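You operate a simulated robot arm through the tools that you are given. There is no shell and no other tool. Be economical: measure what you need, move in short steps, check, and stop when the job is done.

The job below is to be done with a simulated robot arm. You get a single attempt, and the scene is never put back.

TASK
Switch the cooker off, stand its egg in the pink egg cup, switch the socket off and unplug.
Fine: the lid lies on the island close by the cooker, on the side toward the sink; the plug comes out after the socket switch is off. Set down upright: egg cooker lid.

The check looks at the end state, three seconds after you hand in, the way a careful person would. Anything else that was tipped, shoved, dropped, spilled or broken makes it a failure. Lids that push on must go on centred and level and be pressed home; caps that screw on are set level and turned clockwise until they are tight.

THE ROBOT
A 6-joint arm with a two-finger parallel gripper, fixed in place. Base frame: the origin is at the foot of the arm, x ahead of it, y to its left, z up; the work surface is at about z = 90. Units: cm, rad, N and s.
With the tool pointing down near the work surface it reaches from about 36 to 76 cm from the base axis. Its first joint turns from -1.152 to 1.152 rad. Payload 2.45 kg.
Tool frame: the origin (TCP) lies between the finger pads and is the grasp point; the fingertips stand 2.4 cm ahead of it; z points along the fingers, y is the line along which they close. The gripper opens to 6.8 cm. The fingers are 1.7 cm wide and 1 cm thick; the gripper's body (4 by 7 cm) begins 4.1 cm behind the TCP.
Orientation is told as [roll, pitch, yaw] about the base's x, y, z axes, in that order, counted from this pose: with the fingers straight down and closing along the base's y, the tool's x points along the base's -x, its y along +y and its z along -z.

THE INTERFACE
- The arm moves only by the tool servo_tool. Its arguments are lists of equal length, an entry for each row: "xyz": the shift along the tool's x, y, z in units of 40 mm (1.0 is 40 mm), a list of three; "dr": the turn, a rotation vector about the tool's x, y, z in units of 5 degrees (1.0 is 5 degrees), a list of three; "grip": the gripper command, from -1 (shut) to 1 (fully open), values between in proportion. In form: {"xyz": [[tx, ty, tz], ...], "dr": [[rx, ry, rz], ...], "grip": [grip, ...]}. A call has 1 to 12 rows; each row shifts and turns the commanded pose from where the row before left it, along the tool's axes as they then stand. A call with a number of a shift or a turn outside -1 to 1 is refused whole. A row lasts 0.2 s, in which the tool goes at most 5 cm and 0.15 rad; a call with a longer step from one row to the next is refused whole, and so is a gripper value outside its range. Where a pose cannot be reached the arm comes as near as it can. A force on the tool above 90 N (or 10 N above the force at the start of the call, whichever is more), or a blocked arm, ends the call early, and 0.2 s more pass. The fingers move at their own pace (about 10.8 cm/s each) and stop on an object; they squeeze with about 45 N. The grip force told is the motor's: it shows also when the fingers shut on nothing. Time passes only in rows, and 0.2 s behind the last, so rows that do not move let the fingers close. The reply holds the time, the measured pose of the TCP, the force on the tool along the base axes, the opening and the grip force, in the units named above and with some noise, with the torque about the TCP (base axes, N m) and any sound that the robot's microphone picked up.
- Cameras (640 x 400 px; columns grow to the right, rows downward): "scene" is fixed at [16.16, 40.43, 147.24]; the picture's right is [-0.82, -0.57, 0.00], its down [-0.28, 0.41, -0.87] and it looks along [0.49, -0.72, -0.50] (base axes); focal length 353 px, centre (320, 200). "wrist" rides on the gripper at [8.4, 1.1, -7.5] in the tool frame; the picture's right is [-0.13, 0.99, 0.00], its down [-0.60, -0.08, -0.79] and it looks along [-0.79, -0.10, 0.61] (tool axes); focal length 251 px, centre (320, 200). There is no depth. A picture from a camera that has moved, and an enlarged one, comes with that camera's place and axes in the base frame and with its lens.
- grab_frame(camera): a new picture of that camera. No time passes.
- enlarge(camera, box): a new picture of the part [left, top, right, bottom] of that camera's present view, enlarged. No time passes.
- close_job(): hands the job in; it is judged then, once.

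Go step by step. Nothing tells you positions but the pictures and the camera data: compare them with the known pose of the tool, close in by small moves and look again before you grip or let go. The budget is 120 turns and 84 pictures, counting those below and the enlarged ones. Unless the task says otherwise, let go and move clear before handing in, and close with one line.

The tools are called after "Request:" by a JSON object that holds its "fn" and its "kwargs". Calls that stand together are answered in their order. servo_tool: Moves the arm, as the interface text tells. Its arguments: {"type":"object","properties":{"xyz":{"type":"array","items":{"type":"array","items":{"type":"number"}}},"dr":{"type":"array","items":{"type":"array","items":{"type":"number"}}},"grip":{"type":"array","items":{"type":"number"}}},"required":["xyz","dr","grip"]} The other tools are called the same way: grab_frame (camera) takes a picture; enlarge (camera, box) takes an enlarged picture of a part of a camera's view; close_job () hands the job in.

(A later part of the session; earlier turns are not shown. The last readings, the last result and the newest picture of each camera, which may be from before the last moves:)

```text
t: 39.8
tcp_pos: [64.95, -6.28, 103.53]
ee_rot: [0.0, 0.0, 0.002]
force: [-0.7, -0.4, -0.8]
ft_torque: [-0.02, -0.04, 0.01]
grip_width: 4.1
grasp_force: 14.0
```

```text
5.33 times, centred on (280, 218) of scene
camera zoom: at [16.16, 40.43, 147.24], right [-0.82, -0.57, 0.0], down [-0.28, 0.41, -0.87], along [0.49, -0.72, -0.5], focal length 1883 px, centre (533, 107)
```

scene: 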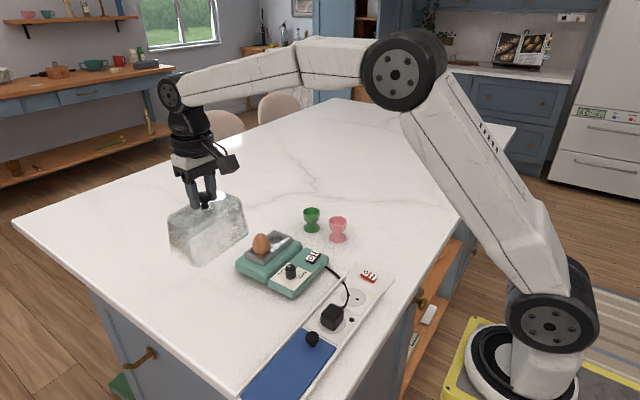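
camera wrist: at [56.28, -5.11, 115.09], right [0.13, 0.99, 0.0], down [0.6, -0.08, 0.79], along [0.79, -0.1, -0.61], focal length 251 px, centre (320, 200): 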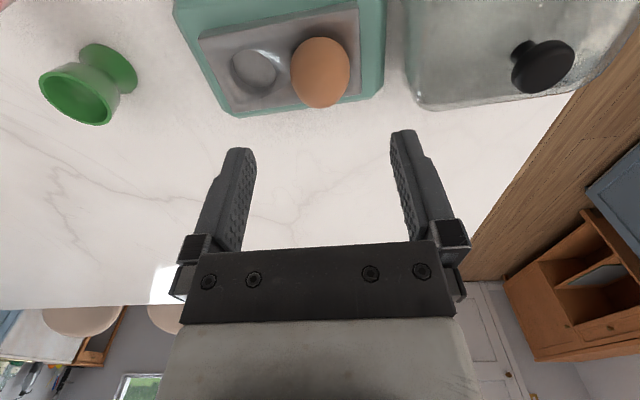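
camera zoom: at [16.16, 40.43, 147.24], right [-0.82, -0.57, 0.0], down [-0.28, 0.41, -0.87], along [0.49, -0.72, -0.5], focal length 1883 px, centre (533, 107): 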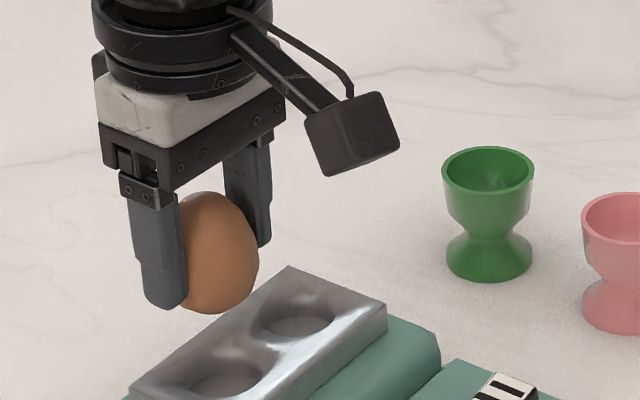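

The egg hangs securely. I'll lift it and carry it over toward the pink cup (rim about 56.4,-26.4, z≈96), then check alignment.

Request:
{"fn": "servo_tool", "kwargs": {"xyz": [[0, 0, -0.6], [0, 0, -0.6], [0.3, -0.5, 0], [0.4, -0.8, 0], [0.4, -0.8, 0], [0.4, -0.8, 0], [0.4, -0.8, 0], [0.2, -0.8, 0], [0.04, -0.5, 0], [0, 0, 0], [0, 0, 0]], "dr": [[0, 0, 0], [0, 0, 0], [0, 0, 0], [0, 0, 0], [0, 0, 0], [0, 0, 0], [0, 0, 0], [0, 0, 0], [0, 0, 0], [0, 0, 0], [0, 0, 0]], "grip": [0.1, 0.1, 0.1, 0.1, 0.1, 0.1, 0.1, 0.1, 0.1, 0.1, 0.1]}}

Request:
{"fn": "grab_frame", "kwargs": {"camera": "wrist"}}

Request:
{"fn": "enlarge", "kwargs": {"camera": "scene", "box": [280, 160, 400, 250]}}

```text
t: 42.2
tcp_pos: [56.29, -26.44, 108.16]
ee_rot: [0.001, 0.001, 0.001]
force: [0.1, -0.1, -0.9]
ft_torque: [0.01, -0.03, 0.01]
grip_width: 4.12
grasp_force: 14.5
```

```text
45 pictures are left
camera wrist: at [47.84, -25.14, 115.78], right [0.13, 0.99, 0.0], down [0.6, -0.08, 0.79], along [0.79, -0.1, -0.61], focal length 251 px, centre (320, 200)
```

wrist: 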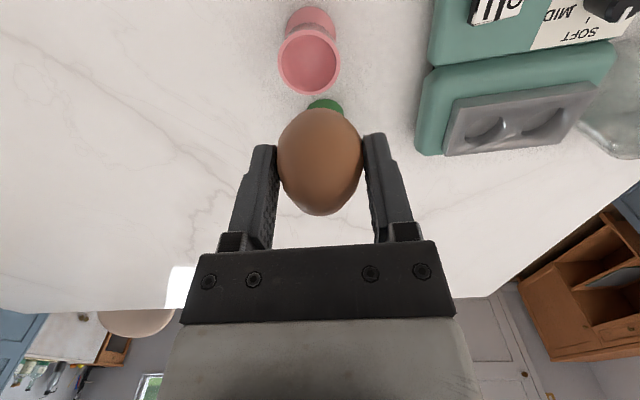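

```text
4.44 times, centred on (340, 205) of scene
camera zoom: at [16.16, 40.43, 147.24], right [-0.82, -0.57, 0.0], down [-0.28, 0.41, -0.87], along [0.49, -0.72, -0.5], focal length 1569 px, centre (231, 178)
```

zoom: 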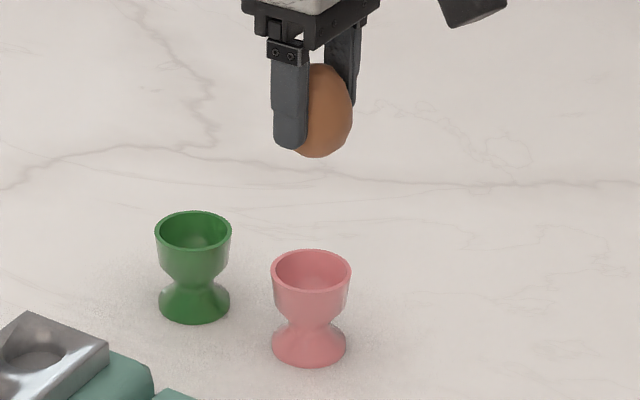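

Both cameras agree the pink rim is at about (56.55,-27.0), z≈95.6. I'll shift by half a centimetre, come down to just above, and check.

Request:
{"fn": "servo_tool", "kwargs": {"xyz": [[-0.06, -0.14, 0.3], [0, 0, 0.6], [0, 0, 0.6], [0, 0, 0.15], [0, 0, 0]], "dr": [[0, 0, 0], [0, 0, 0], [0, 0, 0], [0, 0, 0], [0, 0, 0]], "grip": [0.1, 0.1, 0.1, 0.1, 0.1]}}

Request:
{"fn": "enlarge", "kwargs": {"camera": "wrist", "box": [200, 60, 440, 260]}}

Request:
{"fn": "enlarge", "kwargs": {"camera": "scene", "box": [290, 190, 386, 250]}}

```text
t: 43.4
tcp_pos: [56.44, -26.93, 101.61]
ee_rot: [-0.001, -0.001, 0.001]
force: [0.3, 0.0, -0.6]
ft_torque: [-0.02, 0.0, -0.01]
grip_width: 4.12
grasp_force: 13.9
```

```text
2.00 times, centred on (320, 160) of wrist
camera zoom: at [48.04, -25.71, 109.17], right [0.13, 0.99, 0.0], down [0.6, -0.08, 0.79], along [0.79, -0.1, -0.61], focal length 503 px, centre (320, 280)
```

zoom: 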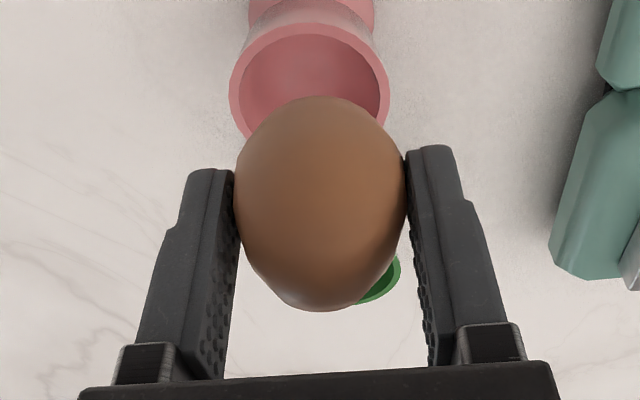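

```text
6.67 times, centred on (338, 220) of scene
camera zoom: at [16.16, 40.43, 147.24], right [-0.82, -0.57, 0.0], down [-0.28, 0.41, -0.87], along [0.49, -0.72, -0.5], focal length 2353 px, centre (200, 67)
```

zoom: 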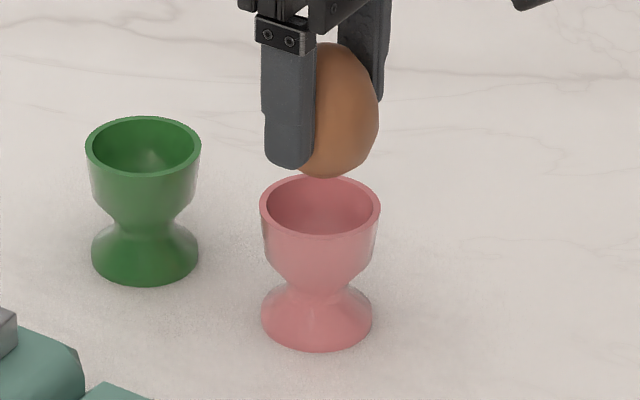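

Aligned to within about 2 mm; nudging x by +1.5 mm and lowering the egg into the cup's mouth.

Request:
{"fn": "servo_tool", "kwargs": {"xyz": [[-0.04, -0.01, 0.2], [0, 0, 0.3], [0, 0, 0.15], [0, 0, 0]], "dr": [[0, 0, 0], [0, 0, 0], [0, 0, 0], [0, 0, 0]], "grip": [0.1, 0.1, 0.1, 0.1]}}

Request:
{"fn": "enlarge", "kwargs": {"camera": "wrist", "box": [200, 60, 440, 260]}}

Request:
{"fn": "enlarge", "kwargs": {"camera": "scene", "box": [290, 190, 386, 250]}}

```text
t: 44.4
tcp_pos: [56.72, -26.93, 99.07]
ee_rot: [-0.001, 0.0, 0.0]
force: [-0.3, 0.5, -0.8]
ft_torque: [0.0, 0.02, 0.04]
grip_width: 4.1
grasp_force: 13.9
```

```text
2.00 times, centred on (320, 160) of wrist
camera zoom: at [48.28, -25.77, 106.56], right [0.13, 0.99, 0.0], down [0.6, -0.08, 0.79], along [0.79, -0.1, -0.61], focal length 503 px, centre (320, 280)
```

zoom: 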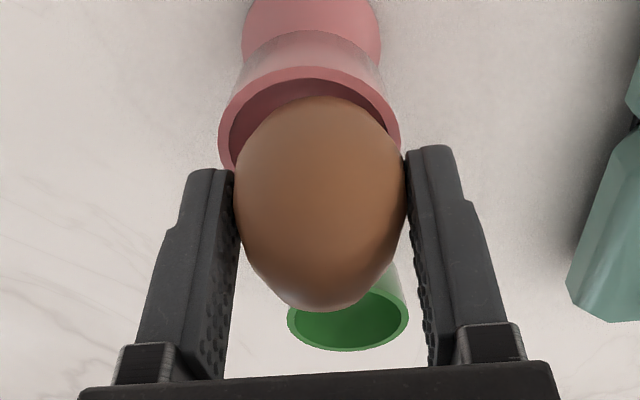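

```text
6.67 times, centred on (338, 220) of scene
camera zoom: at [16.16, 40.43, 147.24], right [-0.82, -0.57, 0.0], down [-0.28, 0.41, -0.87], along [0.49, -0.72, -0.5], focal length 2353 px, centre (200, 67)
```

zoom: 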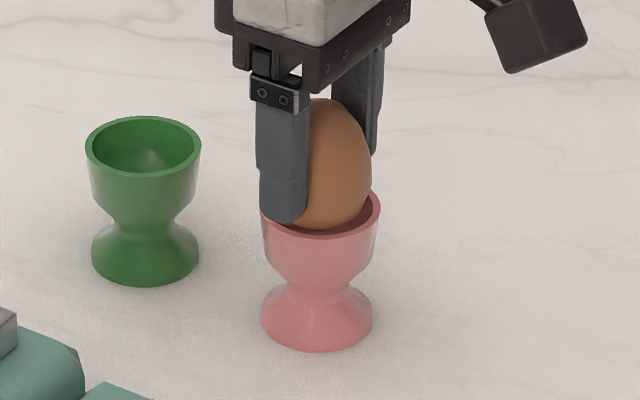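

Needs about 1 mm in -x and -y. I'll apply that and go down until contact or tips near the rim.

Request:
{"fn": "servo_tool", "kwargs": {"xyz": [[0.025, -0.03, 0.05], [0, 0, 0.05], [0, 0, 0.05], [0, 0, 0.03], [0, 0, 0]], "dr": [[0, 0, 0], [0, 0, 0], [0, 0, 0], [0, 0, 0], [0, 0, 0]], "grip": [0.1, 0.1, 0.1, 0.1, 0.1]}}

Request:
{"fn": "enlarge", "kwargs": {"camera": "wrist", "box": [200, 60, 440, 260]}}

Request:
{"fn": "enlarge", "kwargs": {"camera": "scene", "box": [300, 200, 380, 250]}}

```text
t: 45.6
tcp_pos: [56.65, -26.95, 98.47]
ee_rot: [-0.002, -0.001, 0.0]
force: [0.2, -1.5, 4.2]
ft_torque: [-0.05, -0.03, 0.03]
grip_width: 4.12
grasp_force: 14.1
```

```text
2.00 times, centred on (320, 160) of wrist
camera zoom: at [48.19, -25.84, 105.98], right [0.13, 0.99, 0.0], down [0.6, -0.08, 0.79], along [0.79, -0.1, -0.61], focal length 503 px, centre (320, 280)
```

zoom: 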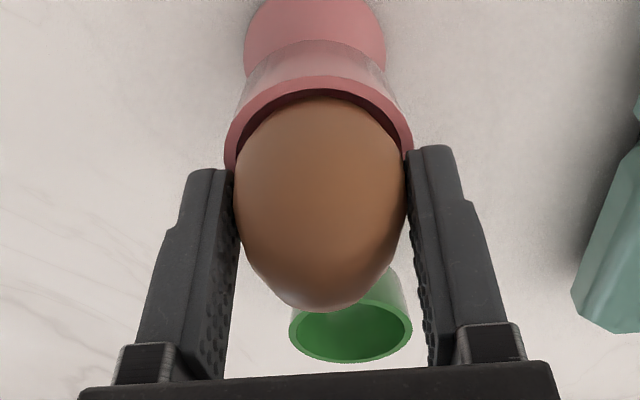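

```text
8.00 times, centred on (340, 225) of scene
camera zoom: at [16.15, 40.43, 147.24], right [-0.82, -0.57, 0.0], down [-0.28, 0.41, -0.87], along [0.49, -0.72, -0.5], focal length 2824 px, centre (160, 0)
```

zoom: 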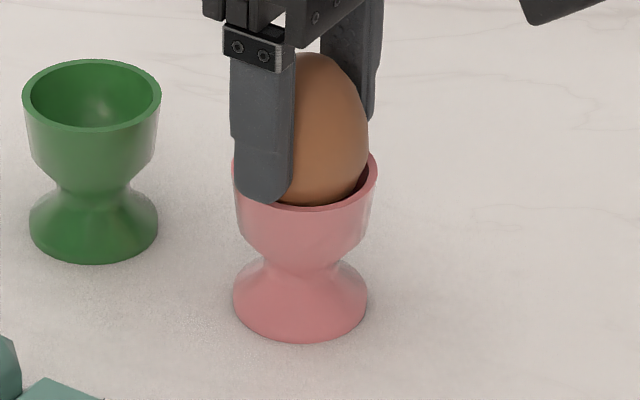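

Light contact (4 N), with the egg well inside the rim and centred. I back off a hair and release slowly.

Request:
{"fn": "servo_tool", "kwargs": {"xyz": [[0, 0, -0.03], [0, 0, 0], [0, 0, 0], [0, 0, 0], [0, 0, 0]], "dr": [[0, 0, 0], [0, 0, 0], [0, 0, 0], [0, 0, 0], [0, 0, 0]], "grip": [0.1, 0.18, 0.22, 0.26, 0.3]}}

Request:
{"fn": "enlarge", "kwargs": {"camera": "wrist", "box": [200, 60, 440, 260]}}

Request:
{"fn": "enlarge", "kwargs": {"camera": "scene", "box": [300, 200, 380, 250]}}

```text
t: 46.8
tcp_pos: [56.47, -26.99, 98.51]
ee_rot: [0.0, 0.001, 0.0]
force: [0.0, -0.3, 0.3]
ft_torque: [0.01, 0.01, 0.02]
grip_width: 4.47
grasp_force: 0.2
```

```text
2.00 times, centred on (320, 160) of wrist
camera zoom: at [48.13, -25.83, 106.04], right [0.13, 0.99, 0.0], down [0.6, -0.08, 0.79], along [0.79, -0.1, -0.61], focal length 503 px, centre (320, 280)
```

zoom: 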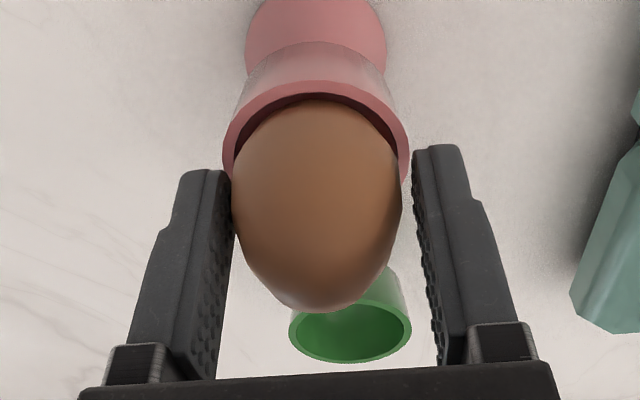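

```text
8.00 times, centred on (340, 225) of scene
camera zoom: at [16.16, 40.43, 147.24], right [-0.82, -0.57, 0.0], down [-0.28, 0.41, -0.87], along [0.49, -0.72, -0.5], focal length 2824 px, centre (160, 0)
```

zoom: 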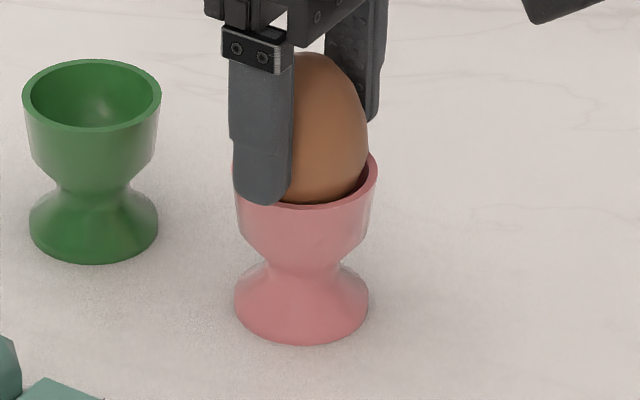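

The egg is resting in the cup. Opening fully and rising straight up.

Request:
{"fn": "servo_tool", "kwargs": {"xyz": [[0, 0, 0], [0, 0, 0], [0, 0, 0], [0, 0, -0.2], [0, 0, -0.5], [0, 0, -0.8], [0, 0, -0.8], [0, 0, 0]], "dr": [[0, 0, 0], [0, 0, 0], [0, 0, 0], [0, 0, 0], [0, 0, 0], [0, 0, 0], [0, 0, 0], [0, 0, 0]], "grip": [0.4, 0.6, 0.8, 0.8, 0.8, 0.8, 0.8, 0.8]}}

Request:
{"fn": "enlarge", "kwargs": {"camera": "scene", "box": [260, 180, 420, 280]}}

Request:
{"fn": "grab_frame", "kwargs": {"camera": "wrist"}}

```text
t: 48.6
tcp_pos: [56.59, -26.94, 107.71]
ee_rot: [0.001, 0.0, 0.0]
force: [0.3, -0.7, -0.1]
ft_torque: [-0.01, -0.05, -0.01]
grip_width: 6.13
grasp_force: 0.0
```

```text
4.00 times, centred on (340, 230) of scene
camera zoom: at [16.16, 40.43, 147.24], right [-0.82, -0.57, 0.0], down [-0.28, 0.41, -0.87], along [0.49, -0.72, -0.5], focal length 1412 px, centre (240, 80)
```

zoom: 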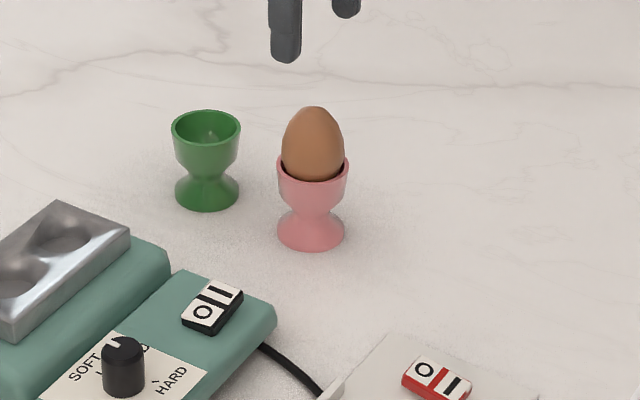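

```text
34 pictures are left
camera wrist: at [48.15, -25.82, 115.21], right [0.13, 0.99, 0.0], down [0.6, -0.08, 0.79], along [0.79, -0.1, -0.61], focal length 251 px, centre (320, 200)
```

wrist: 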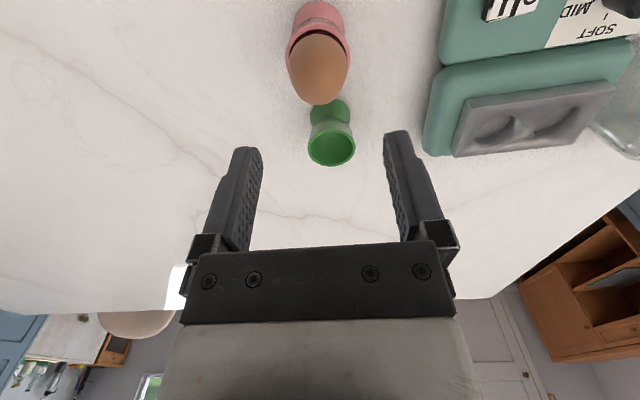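

The egg stands upright in the pink cup. Next is the red socket switch at about (41.5,-16); I'll move over it with the fingers shut and look.

Request:
{"fn": "servo_tool", "kwargs": {"xyz": [[0.6, 0, -0.2], [0.9, 0, 0], [0.9, 0, 0], [0.9, 0.3, 0], [0.6, 0.7, 0], [0, 0.9, 0], [0, 0.8, 0], [0, 0, 0]], "dr": [[0, 0, 0], [0, 0, 0], [0, 0, 0], [0, 0, 0], [0, 0, 0], [0, 0, 0], [0, 0, 0], [0, 0, 0]], "grip": [0.8, 0.8, 0.8, -1, -1, -1, -1, -1]}}

Request:
{"fn": "grab_frame", "kwargs": {"camera": "wrist"}}

Request:
{"fn": "enlarge", "kwargs": {"camera": "scene", "box": [300, 250, 420, 350]}}

```text
t: 50.4
tcp_pos: [40.87, -16.2, 108.48]
ee_rot: [0.0, -0.001, 0.001]
force: [-0.1, -0.6, -0.1]
ft_torque: [0.0, 0.03, 0.02]
grip_width: 0.02
grasp_force: 23.5
```

```text
33 pictures are left
camera wrist: at [32.47, -14.94, 116.01], right [0.13, 0.99, 0.0], down [0.6, -0.08, 0.79], along [0.79, -0.1, -0.61], focal length 251 px, centre (320, 200)
```

wrist: 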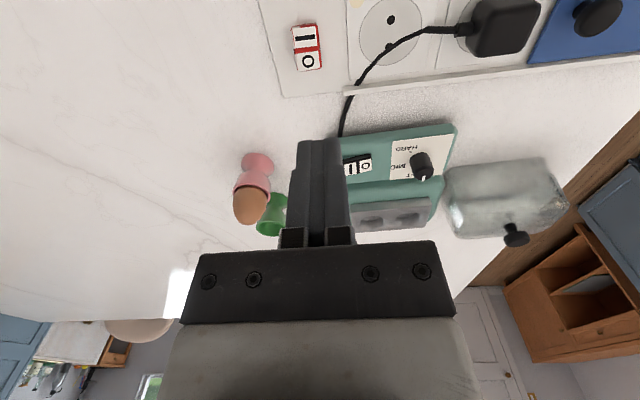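

```text
4.00 times, centred on (360, 300) of scene
camera zoom: at [16.16, 40.43, 147.24], right [-0.82, -0.57, 0.0], down [-0.28, 0.41, -0.87], along [0.49, -0.72, -0.5], focal length 1412 px, centre (160, -200)
```

zoom: 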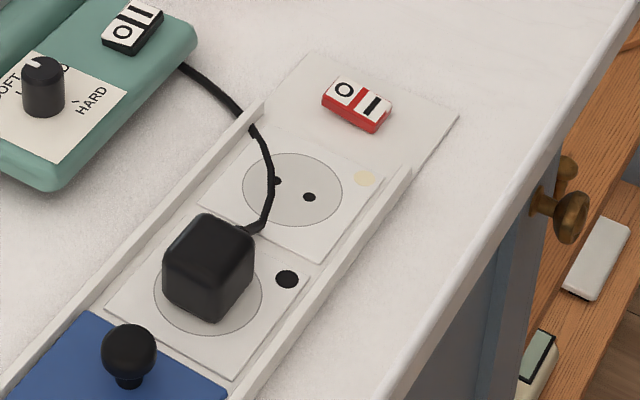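

The red switch is at about (41.9,-17.3) with O on the far (+x) half, which stands raised. I'll come down over the outer part of O at x≈43.5.

Request:
{"fn": "servo_tool", "kwargs": {"xyz": [[-0.66, -0.27, 0], [0, 0, 0.9], [0, 0, 0.9], [0, 0, 0.9], [0, 0, 0]], "dr": [[0, 0, 0], [0, 0, 0], [0, 0, 0], [0, 0, 0], [0, 0, 0]], "grip": [-1, -1, -1, -1, -1]}}

Request:
{"fn": "enlarge", "kwargs": {"camera": "wrist", "box": [200, 0, 440, 200]}}

Request:
{"fn": "enlarge", "kwargs": {"camera": "scene", "box": [330, 250, 410, 300]}}

```text
t: 51.6
tcp_pos: [43.6, -17.31, 97.75]
ee_rot: [0.0, 0.001, 0.0]
force: [-1.3, 0.2, 0.2]
ft_torque: [0.03, -0.01, 0.02]
grip_width: 0.0
grasp_force: 23.9
```

```text
2.00 times, centred on (320, 100) of wrist
camera zoom: at [35.14, -16.15, 105.21], right [0.13, 0.99, 0.0], down [0.6, -0.08, 0.79], along [0.79, -0.1, -0.61], focal length 503 px, centre (320, 400)
```

zoom: 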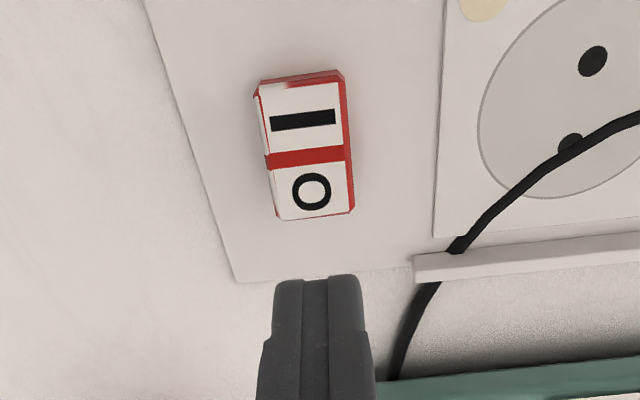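

```text
8.00 times, centred on (370, 275) of scene
camera zoom: at [16.16, 40.43, 147.24], right [-0.82, -0.57, 0.0], down [-0.28, 0.41, -0.87], along [0.49, -0.72, -0.5], focal length 2824 px, centre (-80, -400)
```

zoom: 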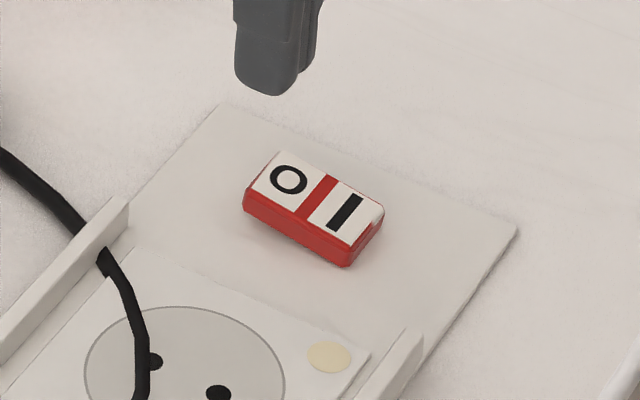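

I need to be sure which half is currently down before pressing.

Request:
{"fn": "enlarge", "kwargs": {"camera": "scene", "box": [354, 264, 386, 288]}}

Request:
{"fn": "enlarge", "kwargs": {"camera": "wrist", "box": [280, 20, 350, 120]}}

```text
16.00 times, centred on (370, 276) of scene
camera zoom: at [16.16, 40.43, 147.24], right [-0.82, -0.57, 0.0], down [-0.28, 0.41, -0.87], along [0.49, -0.72, -0.5], focal length 5648 px, centre (-480, -1016)
```

zoom: 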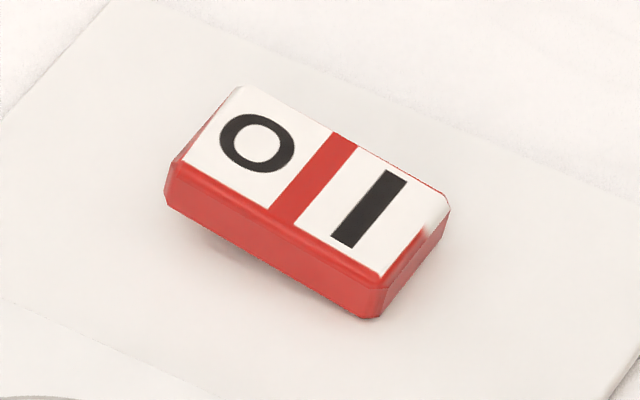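

```text
4.00 times, centred on (315, 70) of wrist
camera zoom: at [35.14, -16.15, 105.21], right [0.13, 0.99, 0.0], down [0.6, -0.08, 0.79], along [0.79, -0.1, -0.61], focal length 1006 px, centre (340, 720)
```

zoom: 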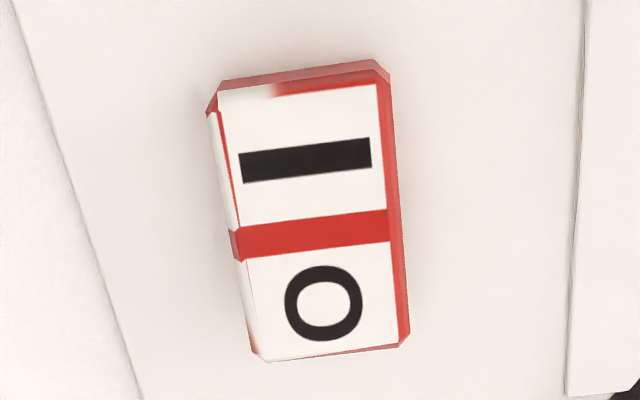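

The O end is clearly raised (switch on) and the tip is positioned over its outer part. Pressing down slowly.

Request:
{"fn": "servo_tool", "kwargs": {"xyz": [[0.03, 0, 0.3], [0, 0, 0.2], [0, 0, 0.05], [0, 0, 0.05]], "dr": [[0, 0, 0], [0, 0, 0], [0, 0, 0], [0, 0, 0]], "grip": [-1, -1, -1, -1]}}

Request:
{"fn": "servo_tool", "kwargs": {"xyz": [[0, 0, 0.04], [0, 0, 0.04], [0, 0, 0.04]], "dr": [[0, 0, 0], [0, 0, 0], [0, 0, 0]], "grip": [-1, -1, -1]}}

```text
t: 52.6
tcp_pos: [43.47, -17.3, 95.33]
ee_rot: [-0.001, 0.0, -0.001]
force: [0.2, 0.2, 0.4]
ft_torque: [-0.02, 0.04, 0.05]
grip_width: 0.0
grasp_force: 23.7
```

```text
t: 53.4
tcp_pos: [43.48, -17.33, 94.83]
ee_rot: [-0.001, 0.0, -0.001]
force: [0.1, 0.1, -0.1]
ft_torque: [-0.01, 0.01, 0.01]
grip_width: 0.01
grasp_force: 23.9
```

Request:
{"fn": "servo_tool", "kwargs": {"xyz": [[0, 0, 0.04], [0, 0, 0.04], [0, 0, 0.04]], "dr": [[0, 0, 0], [0, 0, 0], [0, 0, 0]], "grip": [-1, -1, -1]}}

Request:
{"fn": "servo_tool", "kwargs": {"xyz": [[0, 0, 0.04], [0, 0, 0.04]], "dr": [[0, 0, 0], [0, 0, 0]], "grip": [-1, -1]}}

```text
t: 54.2
tcp_pos: [43.65, -17.39, 94.37]
ee_rot: [0.001, -0.001, 0.001]
force: [-0.2, 0.1, 0.3]
ft_torque: [-0.02, -0.01, -0.02]
grip_width: 0.02
grasp_force: 24.0
```

```text
t: 54.8
tcp_pos: [43.55, -17.33, 93.98]
ee_rot: [-0.001, 0.001, 0.001]
force: [1.6, -1.0, 0.4]
ft_torque: [-0.02, -0.03, 0.02]
grip_width: 0.0
grasp_force: 24.0
```

Request:
{"fn": "enlarge", "kwargs": {"camera": "scene", "box": [340, 250, 396, 292]}}

Request:
{"fn": "enlarge", "kwargs": {"camera": "wrist", "box": [260, 60, 380, 160]}}

```text
9.52 times, centred on (368, 271) of scene
camera zoom: at [16.16, 40.43, 147.24], right [-0.82, -0.57, 0.0], down [-0.28, 0.41, -0.87], along [0.49, -0.72, -0.5], focal length 3362 px, centre (-137, -476)
```

zoom: 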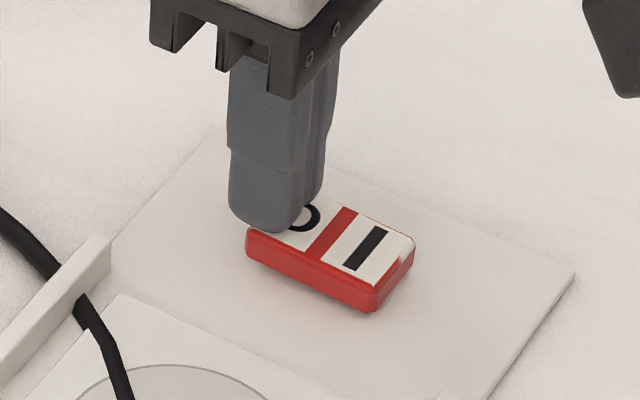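

```text
4.00 times, centred on (320, 110) of wrist
camera zoom: at [35.16, -16.16, 101.52], right [0.13, 0.99, 0.0], down [0.6, -0.08, 0.79], along [0.79, -0.1, -0.61], focal length 1006 px, centre (320, 560)
```

zoom: 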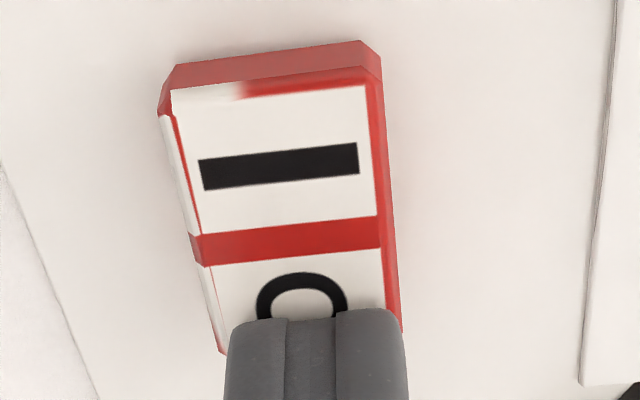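

The fingertip is right over the outer O half but just about at the surface. Continuing down.

Request:
{"fn": "servo_tool", "kwargs": {"xyz": [[0, 0, 0.04], [0, 0, 0.04]], "dr": [[0, 0, 0], [0, 0, 0]], "grip": [-1, -1]}}

Request:
{"fn": "servo_tool", "kwargs": {"xyz": [[0, 0, 0.04], [0, 0, 0]], "dr": [[0, 0, 0], [0, 0, 0]], "grip": [-1, -1]}}

Request:
{"fn": "enlarge", "kwargs": {"camera": "scene", "box": [340, 250, 396, 292]}}

```text
t: 55.4
tcp_pos: [43.56, -17.41, 93.7]
ee_rot: [0.0, -0.001, 0.0]
force: [-5.3, 0.1, 22.5]
ft_torque: [0.03, 0.3, 0.01]
grip_width: 0.01
grasp_force: 23.4
```

```text
t: 56.0
tcp_pos: [43.55, -17.34, 93.68]
ee_rot: [-0.001, -0.005, 0.002]
force: [-11.7, 7.9, 61.9]
ft_torque: [0.22, 0.8, -0.03]
grip_width: 0.0
grasp_force: 23.5
```

```text
9.52 times, centred on (368, 271) of scene
camera zoom: at [16.03, 40.49, 147.23], right [-0.82, -0.57, 0.0], down [-0.28, 0.41, -0.87], along [0.49, -0.72, -0.5], focal length 3362 px, centre (-137, -476)
```

zoom: 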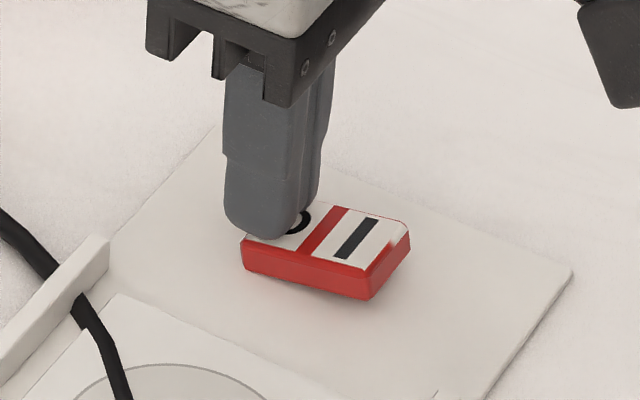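

The I end has now lifted. I'll raise and confirm it stayed switched.

Request:
{"fn": "servo_tool", "kwargs": {"xyz": [[0, 0, -0.2], [0, 0, -0.6], [0, 0, -0.9], [0, 0, -0.9], [0, 0, 0]], "dr": [[0, 0, 0], [0, 0, 0], [0, 0, 0], [0, 0, 0], [0, 0, 0]], "grip": [-1, -1, -1, -1, -1]}}

Request:
{"fn": "enlarge", "kwargs": {"camera": "scene", "box": [354, 264, 386, 288]}}

```text
t: 57.2
tcp_pos: [43.33, -17.2, 103.9]
ee_rot: [0.0, -0.001, -0.001]
force: [0.2, 0.2, 0.4]
ft_torque: [0.01, -0.03, -0.01]
grip_width: 0.0
grasp_force: 23.7
```

```text
16.00 times, centred on (370, 276) of scene
camera zoom: at [16.16, 40.43, 147.24], right [-0.82, -0.57, 0.0], down [-0.28, 0.41, -0.87], along [0.49, -0.72, -0.5], focal length 5648 px, centre (-480, -1016)
```

zoom: 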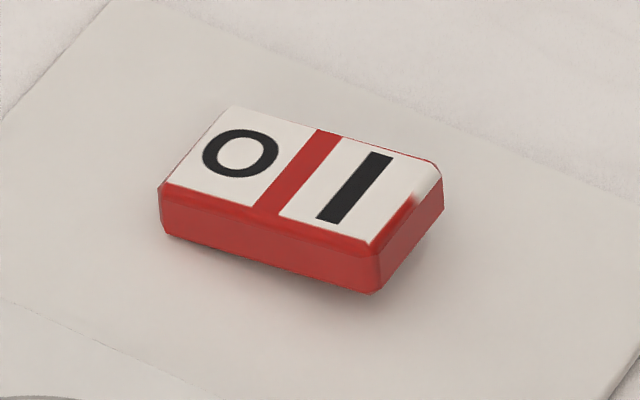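

The socket switch is off (O down). Now to the plug at about (41,-0.5); I'll move there, turning the gripper a quarter so it closes along x, clear of the cord.

Request:
{"fn": "servo_tool", "kwargs": {"xyz": [[0, 0.8, -0.3], [0, 0.9, -0.3], [0.3, 0.9, 0], [0.2, 0.8, 0], [0, 0.5, 0], [0, 0, 0], [0, 0, 0], [0, 0, 0], [0, 0, 0], [0, 0, 0], [0, 0, 0], [0, 0, 0]], "dr": [[0, 0, 0], [0, 0, 0], [0, 0, 0], [0, 0, 0], [0, 0, 0], [0, 0, -1], [0, 0, -1], [0, 0, -1], [0, 0, -1], [0, 0, -1], [0, 0, -1], [0, 0, -1]], "grip": [-1, -1, -1, -1, -1, 1, 1, 1, 1, 1, 1, 1]}}

Request:
{"fn": "servo_tool", "kwargs": {"xyz": [[0, 0, 0], [0, 0, 0], [0, 0, 0], [0, 0, 0], [0, 0, 0], [0, 0, 0], [0, 0, 0], [0, 0, 0], [0, 0, 0], [0, 0, 0], [0, 0, 0], [0, 0, 0]], "dr": [[0, 0, -1], [0, 0, -1], [0, 0, -1], [0, 0, -1], [0, 0, -1], [0, 0, -1], [0, 0, -1], [0, 0, -1], [0, 0, -1], [0, 0, -1], [0, 0, -1], [0, 0, 0]], "grip": [1, 1, 1, 1, 1, 1, 1, 1, 1, 1, 1, 1]}}

Request:
{"fn": "grab_frame", "kwargs": {"camera": "wrist"}}

Request:
{"fn": "enlarge", "kwargs": {"camera": "scene", "box": [280, 240, 400, 360]}}

```text
t: 59.8
tcp_pos: [41.46, -1.68, 106.3]
ee_rot: [0.001, -0.002, 0.613]
force: [-0.2, -0.7, 0.5]
ft_torque: [0.0, 0.01, -0.03]
grip_width: 6.79
grasp_force: 0.1
```

```text
t: 62.4
tcp_pos: [41.51, -1.81, 106.31]
ee_rot: [0.001, 0.0, 1.572]
force: [0.2, 0.0, -0.3]
ft_torque: [-0.03, 0.03, -0.01]
grip_width: 6.78
grasp_force: 0.1
```

```text
23 pictures are left
camera wrist: at [40.42, -10.04, 113.94], right [-0.99, 0.13, 0.0], down [0.08, 0.6, 0.79], along [0.1, 0.79, -0.61], focal length 251 px, centre (320, 200)
```

wrist: 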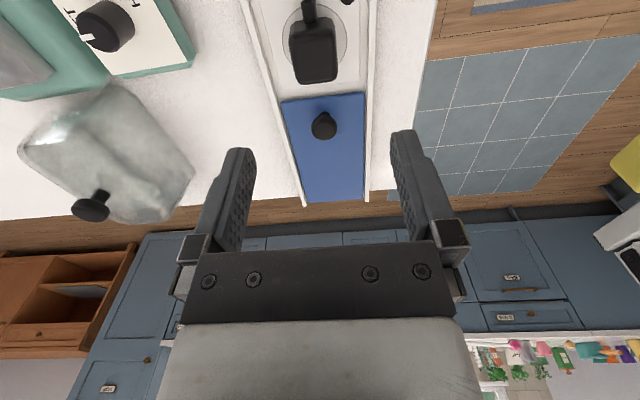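

```text
3.33 times, centred on (340, 300) of scene
camera zoom: at [16.16, 40.43, 147.24], right [-0.82, -0.57, 0.0], down [-0.28, 0.41, -0.87], along [0.49, -0.72, -0.5], focal length 1177 px, centre (253, -133)
```

zoom: 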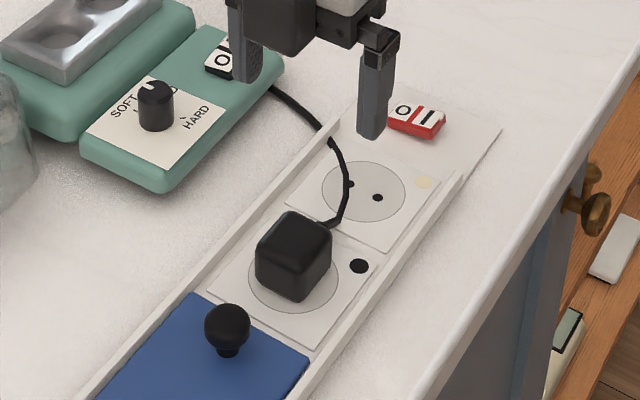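

The plug is at about (41.8,-1.4), top z≈94. I'll part-open the fingers so they fit between the rails, lower to just above and look.

Request:
{"fn": "servo_tool", "kwargs": {"xyz": [[-0.1, -0.07, 0.3], [0, 0, 0.8], [0, 0, 0.8], [0, 0, 0.25], [0, 0, 0]], "dr": [[0, 0, 0], [0, 0, 0], [0, 0, 0], [0, 0, 0], [0, 0, 0]], "grip": [0.35, 0.35, 0.35, 0.35, 0.35]}}

Request:
{"fn": "enlarge", "kwargs": {"camera": "wrist", "box": [200, 0, 440, 200]}}

Request:
{"fn": "enlarge", "kwargs": {"camera": "scene", "box": [290, 260, 386, 350]}}

```text
t: 63.6
tcp_pos: [41.78, -1.31, 97.76]
ee_rot: [0.001, -0.001, 1.571]
force: [0.2, 0.8, 0.2]
ft_torque: [-0.01, 0.0, 0.0]
grip_width: 4.61
grasp_force: 0.1
```

```text
2.00 times, centred on (320, 100) of wrist
camera zoom: at [40.67, -9.63, 105.24], right [-0.99, 0.13, 0.0], down [0.08, 0.6, 0.79], along [0.1, 0.79, -0.61], focal length 503 px, centre (320, 400)
```

zoom: 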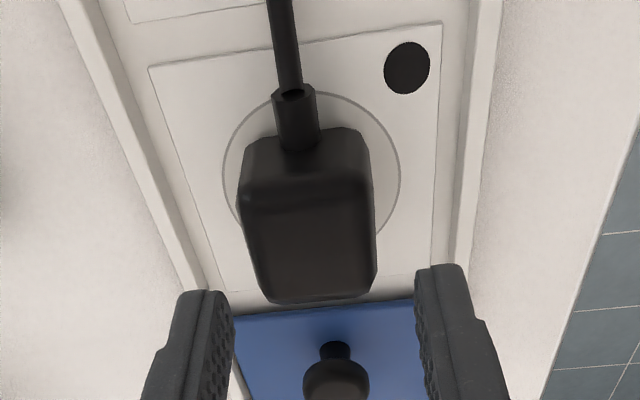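

```text
4.44 times, centred on (338, 305) of scene
camera zoom: at [16.16, 40.43, 147.24], right [-0.82, -0.57, 0.0], down [-0.28, 0.41, -0.87], along [0.49, -0.72, -0.5], focal length 1569 px, centre (240, -267)
```

zoom: 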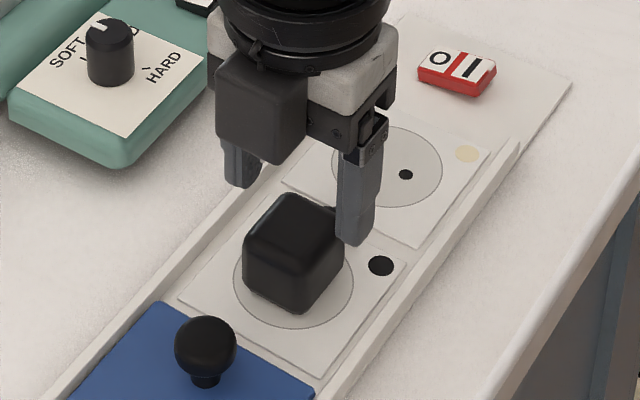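

The plug is centred at about (41.95,-1.5), 3.4 cm wide, and the fingers will straddle it. Small correction and down.

Request:
{"fn": "servo_tool", "kwargs": {"xyz": [[0.05, -0.04, 0.2], [0, 0, 0.3], [0, 0, 0.2], [0, 0, 0.12], [0, 0, 0]], "dr": [[0, 0, 0], [0, 0, 0], [0, 0, 0], [0, 0, 0], [0, 0, 0]], "grip": [0.35, 0.35, 0.35, 0.35, 0.35]}}

Request:
{"fn": "enlarge", "kwargs": {"camera": "wrist", "box": [200, 40, 440, 240]}}

Request:
{"fn": "enlarge", "kwargs": {"camera": "scene", "box": [290, 260, 386, 350]}}

```text
t: 64.8
tcp_pos: [41.81, -1.59, 94.4]
ee_rot: [0.0, 0.0, 1.57]
force: [-0.4, 0.4, -0.1]
ft_torque: [0.01, -0.03, -0.02]
grip_width: 4.61
grasp_force: 0.0
```

```text
2.00 times, centred on (320, 140) of wrist
camera zoom: at [40.8, -9.85, 101.99], right [-0.99, 0.13, 0.0], down [0.08, 0.6, 0.79], along [0.1, 0.79, -0.61], focal length 503 px, centre (320, 320)
```

zoom: 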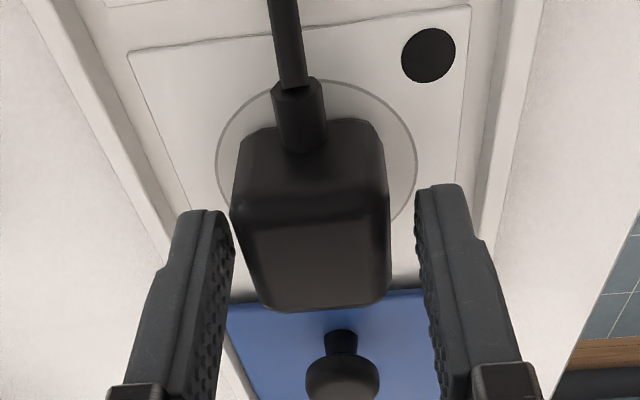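

```text
4.44 times, centred on (338, 305) of scene
camera zoom: at [16.16, 40.43, 147.24], right [-0.82, -0.57, 0.0], down [-0.28, 0.41, -0.87], along [0.49, -0.72, -0.5], focal length 1569 px, centre (240, -267)
```

zoom: 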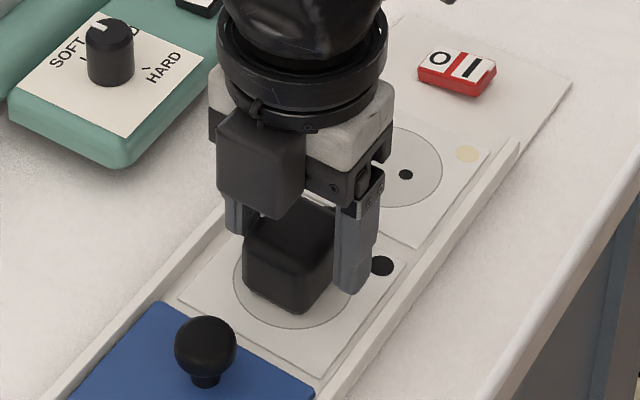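

Shifting 2 mm toward +x to centre on the plug, then closing.

Request:
{"fn": "servo_tool", "kwargs": {"xyz": [[0, -0.05, 0.05], [0, 0, 0], [0, 0, 0], [0, 0, 0], [0, 0, 0]], "dr": [[0, 0, 0], [0, 0, 0], [0, 0, 0], [0, 0, 0], [0, 0, 0]], "grip": [0.35, 0.1, -0.1, -1, -1]}}

```text
t: 66.0
tcp_pos: [42.17, -1.64, 94.31]
ee_rot: [0.0, 0.0, 1.571]
force: [0.2, -0.5, 0.9]
ft_torque: [-0.01, 0.0, -0.01]
grip_width: 3.53
grasp_force: 45.3
heard: snap
```

I heard a snap on gripping; before pulling I'll look at what it was.

Request:
{"fn": "enlarge", "kwargs": {"camera": "wrist", "box": [200, 40, 440, 240]}}

Request:
{"fn": "enlarge", "kwargs": {"camera": "scene", "box": [220, 220, 420, 370]}}

```text
2.00 times, centred on (320, 140) of wrist
camera zoom: at [41.03, -9.81, 101.76], right [-0.99, 0.13, 0.0], down [0.08, 0.6, 0.79], along [0.1, 0.79, -0.61], focal length 503 px, centre (320, 320)
```

zoom: 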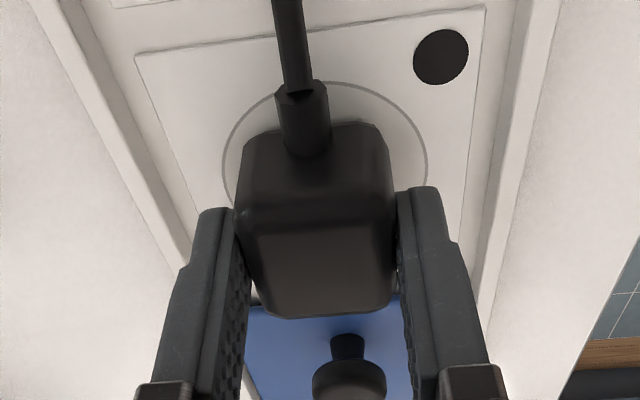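

```text
2.67 times, centred on (320, 295) of scene
camera zoom: at [16.16, 40.43, 147.24], right [-0.82, -0.57, 0.0], down [-0.28, 0.41, -0.87], along [0.49, -0.72, -0.5], focal length 941 px, centre (320, -53)
```

zoom: 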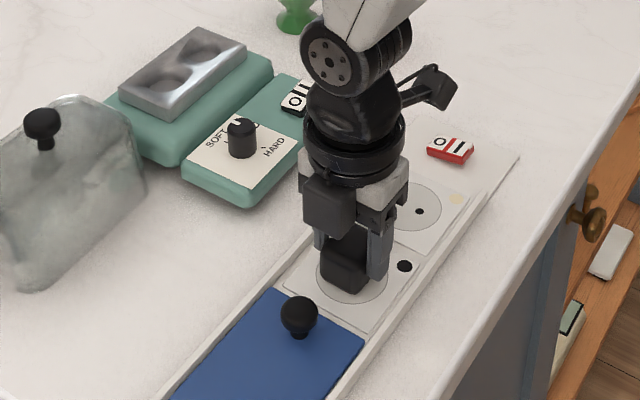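

Nothing looks damaged; the plug is held squarely. Pulling straight up in small steps.

Request:
{"fn": "servo_tool", "kwargs": {"xyz": [[0, 0, -0.08], [0, 0, -0.1], [0, 0, -0.1], [0, 0, -0.1], [0, 0, 0]], "dr": [[0, 0, 0], [0, 0, 0], [0, 0, 0], [0, 0, 0], [0, 0, 0]], "grip": [-1, -1, -1, -1, -1]}}

Request:
{"fn": "enlarge", "kwargs": {"camera": "scene", "box": [290, 240, 410, 350]}}

```text
t: 67.2
tcp_pos: [42.16, -1.6, 95.76]
ee_rot: [0.0, 0.0, 1.571]
force: [-0.4, 0.1, -1.1]
ft_torque: [0.0, -0.02, 0.03]
grip_width: 3.49
grasp_force: 44.7
```

```text
3.64 times, centred on (350, 295) of scene
camera zoom: at [16.16, 40.43, 147.24], right [-0.82, -0.57, 0.0], down [-0.28, 0.41, -0.87], along [0.49, -0.72, -0.5], focal length 1284 px, centre (211, -146)
```

zoom: 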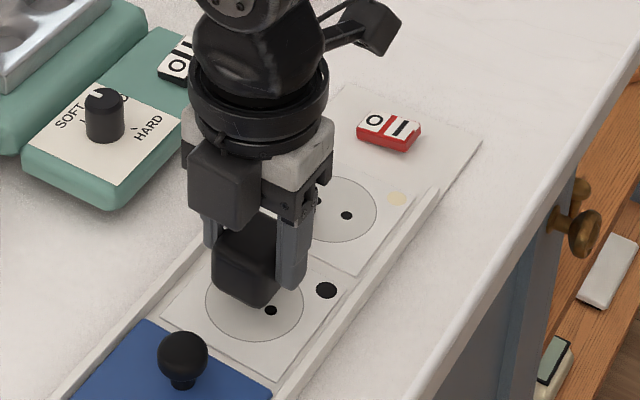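

The plug is out. I'll lift it clear, carry it to the free patch of island by the strip (about 49,3), and tilt it 45° so that it can be laid down rather than balanced on its pins.

Request:
{"fn": "servo_tool", "kwargs": {"xyz": [[0, 0, -0.4], [0, 0, -0.6], [0, 0, -0.6], [-0.4, -0.6, 0], [-0.4, -0.6, 0], [-0.35, -0.5, 0], [0, 0, 0], [0, 0, 0]], "dr": [[0, 0, 0], [0, 0, 0], [0, 0, 0], [0, 0, 0], [0, 0, 0], [0, 0, 0], [0, 1, 0], [0, 1, 0]], "grip": [-1, -1, -1, -1, -1, -1, -1, -1]}}

Request:
{"fn": "servo_tool", "kwargs": {"xyz": [[0, 0, 0], [0, 0, 0], [0, 0, 0], [0, 0, 0], [0, 0, 0], [0, 0, 0], [0, 0, 0], [0, 0, 0]], "dr": [[0, 1, 0], [0, 1, 0], [0, 1, 0], [0, 1, 0], [0, 1, 0], [0, 1, 0], [0, 1, 0], [0, 0, 0]], "grip": [-1, -1, -1, -1, -1, -1, -1, -1]}}

Request:
{"fn": "grab_frame", "kwargs": {"camera": "scene"}}

Request:
{"fn": "grab_frame", "kwargs": {"camera": "wrist"}}

```text
t: 69.0
tcp_pos: [49.08, 3.12, 102.17]
ee_rot: [0.0, 0.176, 1.569]
force: [0.5, 0.2, -0.7]
ft_torque: [0.03, 0.0, 0.01]
grip_width: 3.52
grasp_force: 45.3
```

```text
t: 70.8
tcp_pos: [48.84, 3.23, 102.2]
ee_rot: [-0.001, 0.787, 1.572]
force: [0.2, -0.2, -0.8]
ft_torque: [0.02, 0.01, -0.01]
grip_width: 3.52
grasp_force: 45.3
```

```text
14 pictures are left
```

scene: 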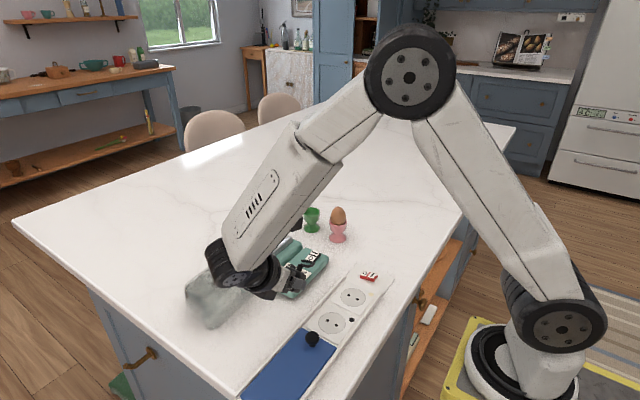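

```text
13 pictures are left
camera wrist: at [47.83, 2.61, 113.43], right [-0.99, 0.09, -0.09], down [0.08, 0.99, 0.13], along [0.1, 0.12, -0.99], focal length 251 px, centre (320, 200)
```

wrist: 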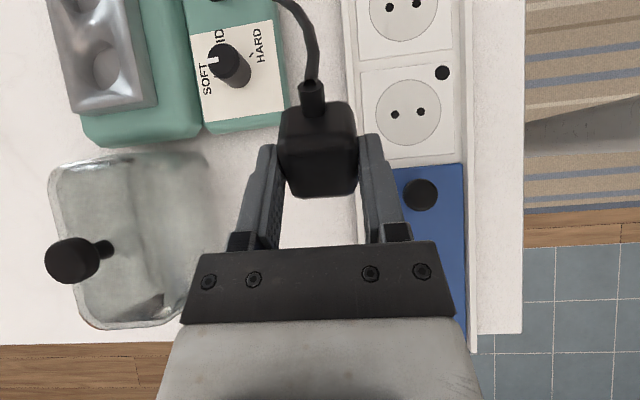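

The plug is held at 45° with slack in the cord, and the hand is clear of the lid. Lowering vertically.

Request:
{"fn": "servo_tool", "kwargs": {"xyz": [[-0.3, 0, 0.3], [-0.3, 0, 0.3], [-0.3, 0, 0.3], [-0.25, 0, 0.25], [-0.1, 0, 0.1], [0, 0, 0]], "dr": [[0, 0, 0], [0, 0, 0], [0, 0, 0], [0, 0, 0], [0, 0, 0], [0, 0, 0]], "grip": [-1, -1, -1, -1, -1, -1]}}

Request:
{"fn": "enlarge", "kwargs": {"camera": "scene", "box": [170, 200, 370, 350]}}

```text
t: 72.2
tcp_pos: [48.92, 3.04, 95.01]
ee_rot: [0.002, 0.784, 1.571]
force: [-0.2, 0.5, -1.1]
ft_torque: [-0.01, -0.01, 0.0]
grip_width: 3.54
grasp_force: 45.3
```

```text
2.67 times, centred on (270, 275) of scene
camera zoom: at [16.16, 40.43, 147.24], right [-0.82, -0.57, 0.0], down [-0.28, 0.41, -0.87], along [0.49, -0.72, -0.5], focal length 941 px, centre (453, 0)
```

zoom: 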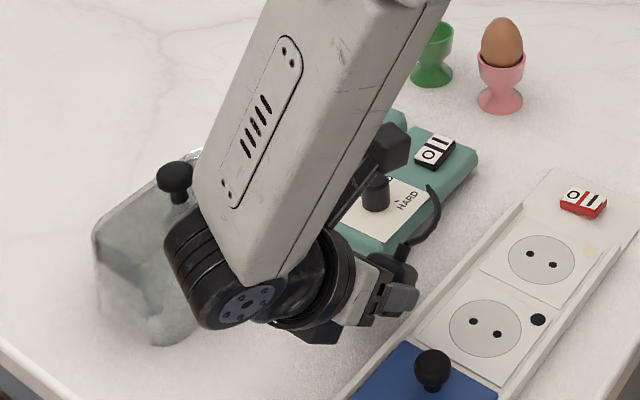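

Still clear everywhere. Easing down to contact.

Request:
{"fn": "servo_tool", "kwargs": {"xyz": [[-0.05, 0, 0.05], [-0.05, 0, 0.05], [-0.05, 0, 0.05], [-0.03, 0, 0.03]], "dr": [[0, 0, 0], [0, 0, 0], [0, 0, 0], [0, 0, 0]], "grip": [-1, -1, -1, -1]}}

Request:
{"fn": "servo_tool", "kwargs": {"xyz": [[-0.03, 0, 0.03], [-0.03, 0, 0.03]], "dr": [[0, 0, 0], [0, 0, 0]], "grip": [-1, -1]}}

```text
t: 73.2
tcp_pos: [48.9, 3.1, 94.07]
ee_rot: [-0.001, 0.786, 1.571]
force: [0.1, -0.2, -0.1]
ft_torque: [0.03, 0.03, -0.01]
grip_width: 3.54
grasp_force: 44.8
```

```text
t: 73.8
tcp_pos: [48.91, 3.08, 93.89]
ee_rot: [-0.004, 0.79, 1.568]
force: [-7.5, 2.0, 31.2]
ft_torque: [-0.28, 0.27, -0.09]
grip_width: 3.52
grasp_force: 44.8
```

It touched down on its lower edge. Relieving the pressure, then opening gently.

Request:
{"fn": "servo_tool", "kwargs": {"xyz": [[0.03, 0, -0.03], [0, 0, 0], [0, 0, 0], [0, 0, 0], [0, 0, 0]], "dr": [[0, 0, 0], [0, 0, 0], [0, 0, 0], [0, 0, 0], [0, 0, 0]], "grip": [-1, 0.0, 0.1, 0.2, 0.3]}}

Request:
{"fn": "grab_frame", "kwargs": {"camera": "wrist"}}

```text
t: 75.0
tcp_pos: [49.0, 3.1, 93.91]
ee_rot: [0.0, 0.785, 1.57]
force: [0.2, 0.7, -0.3]
ft_torque: [0.02, 0.04, 0.03]
grip_width: 4.42
grasp_force: 0.1
```

```text
11 pictures are left
camera wrist: at [47.81, 2.53, 105.2], right [-0.99, 0.09, -0.09], down [0.08, 0.99, 0.13], along [0.1, 0.13, -0.99], focal length 251 px, centre (320, 200)
```

wrist: 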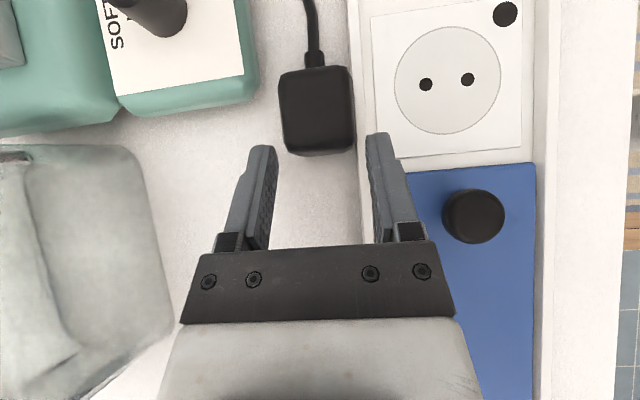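

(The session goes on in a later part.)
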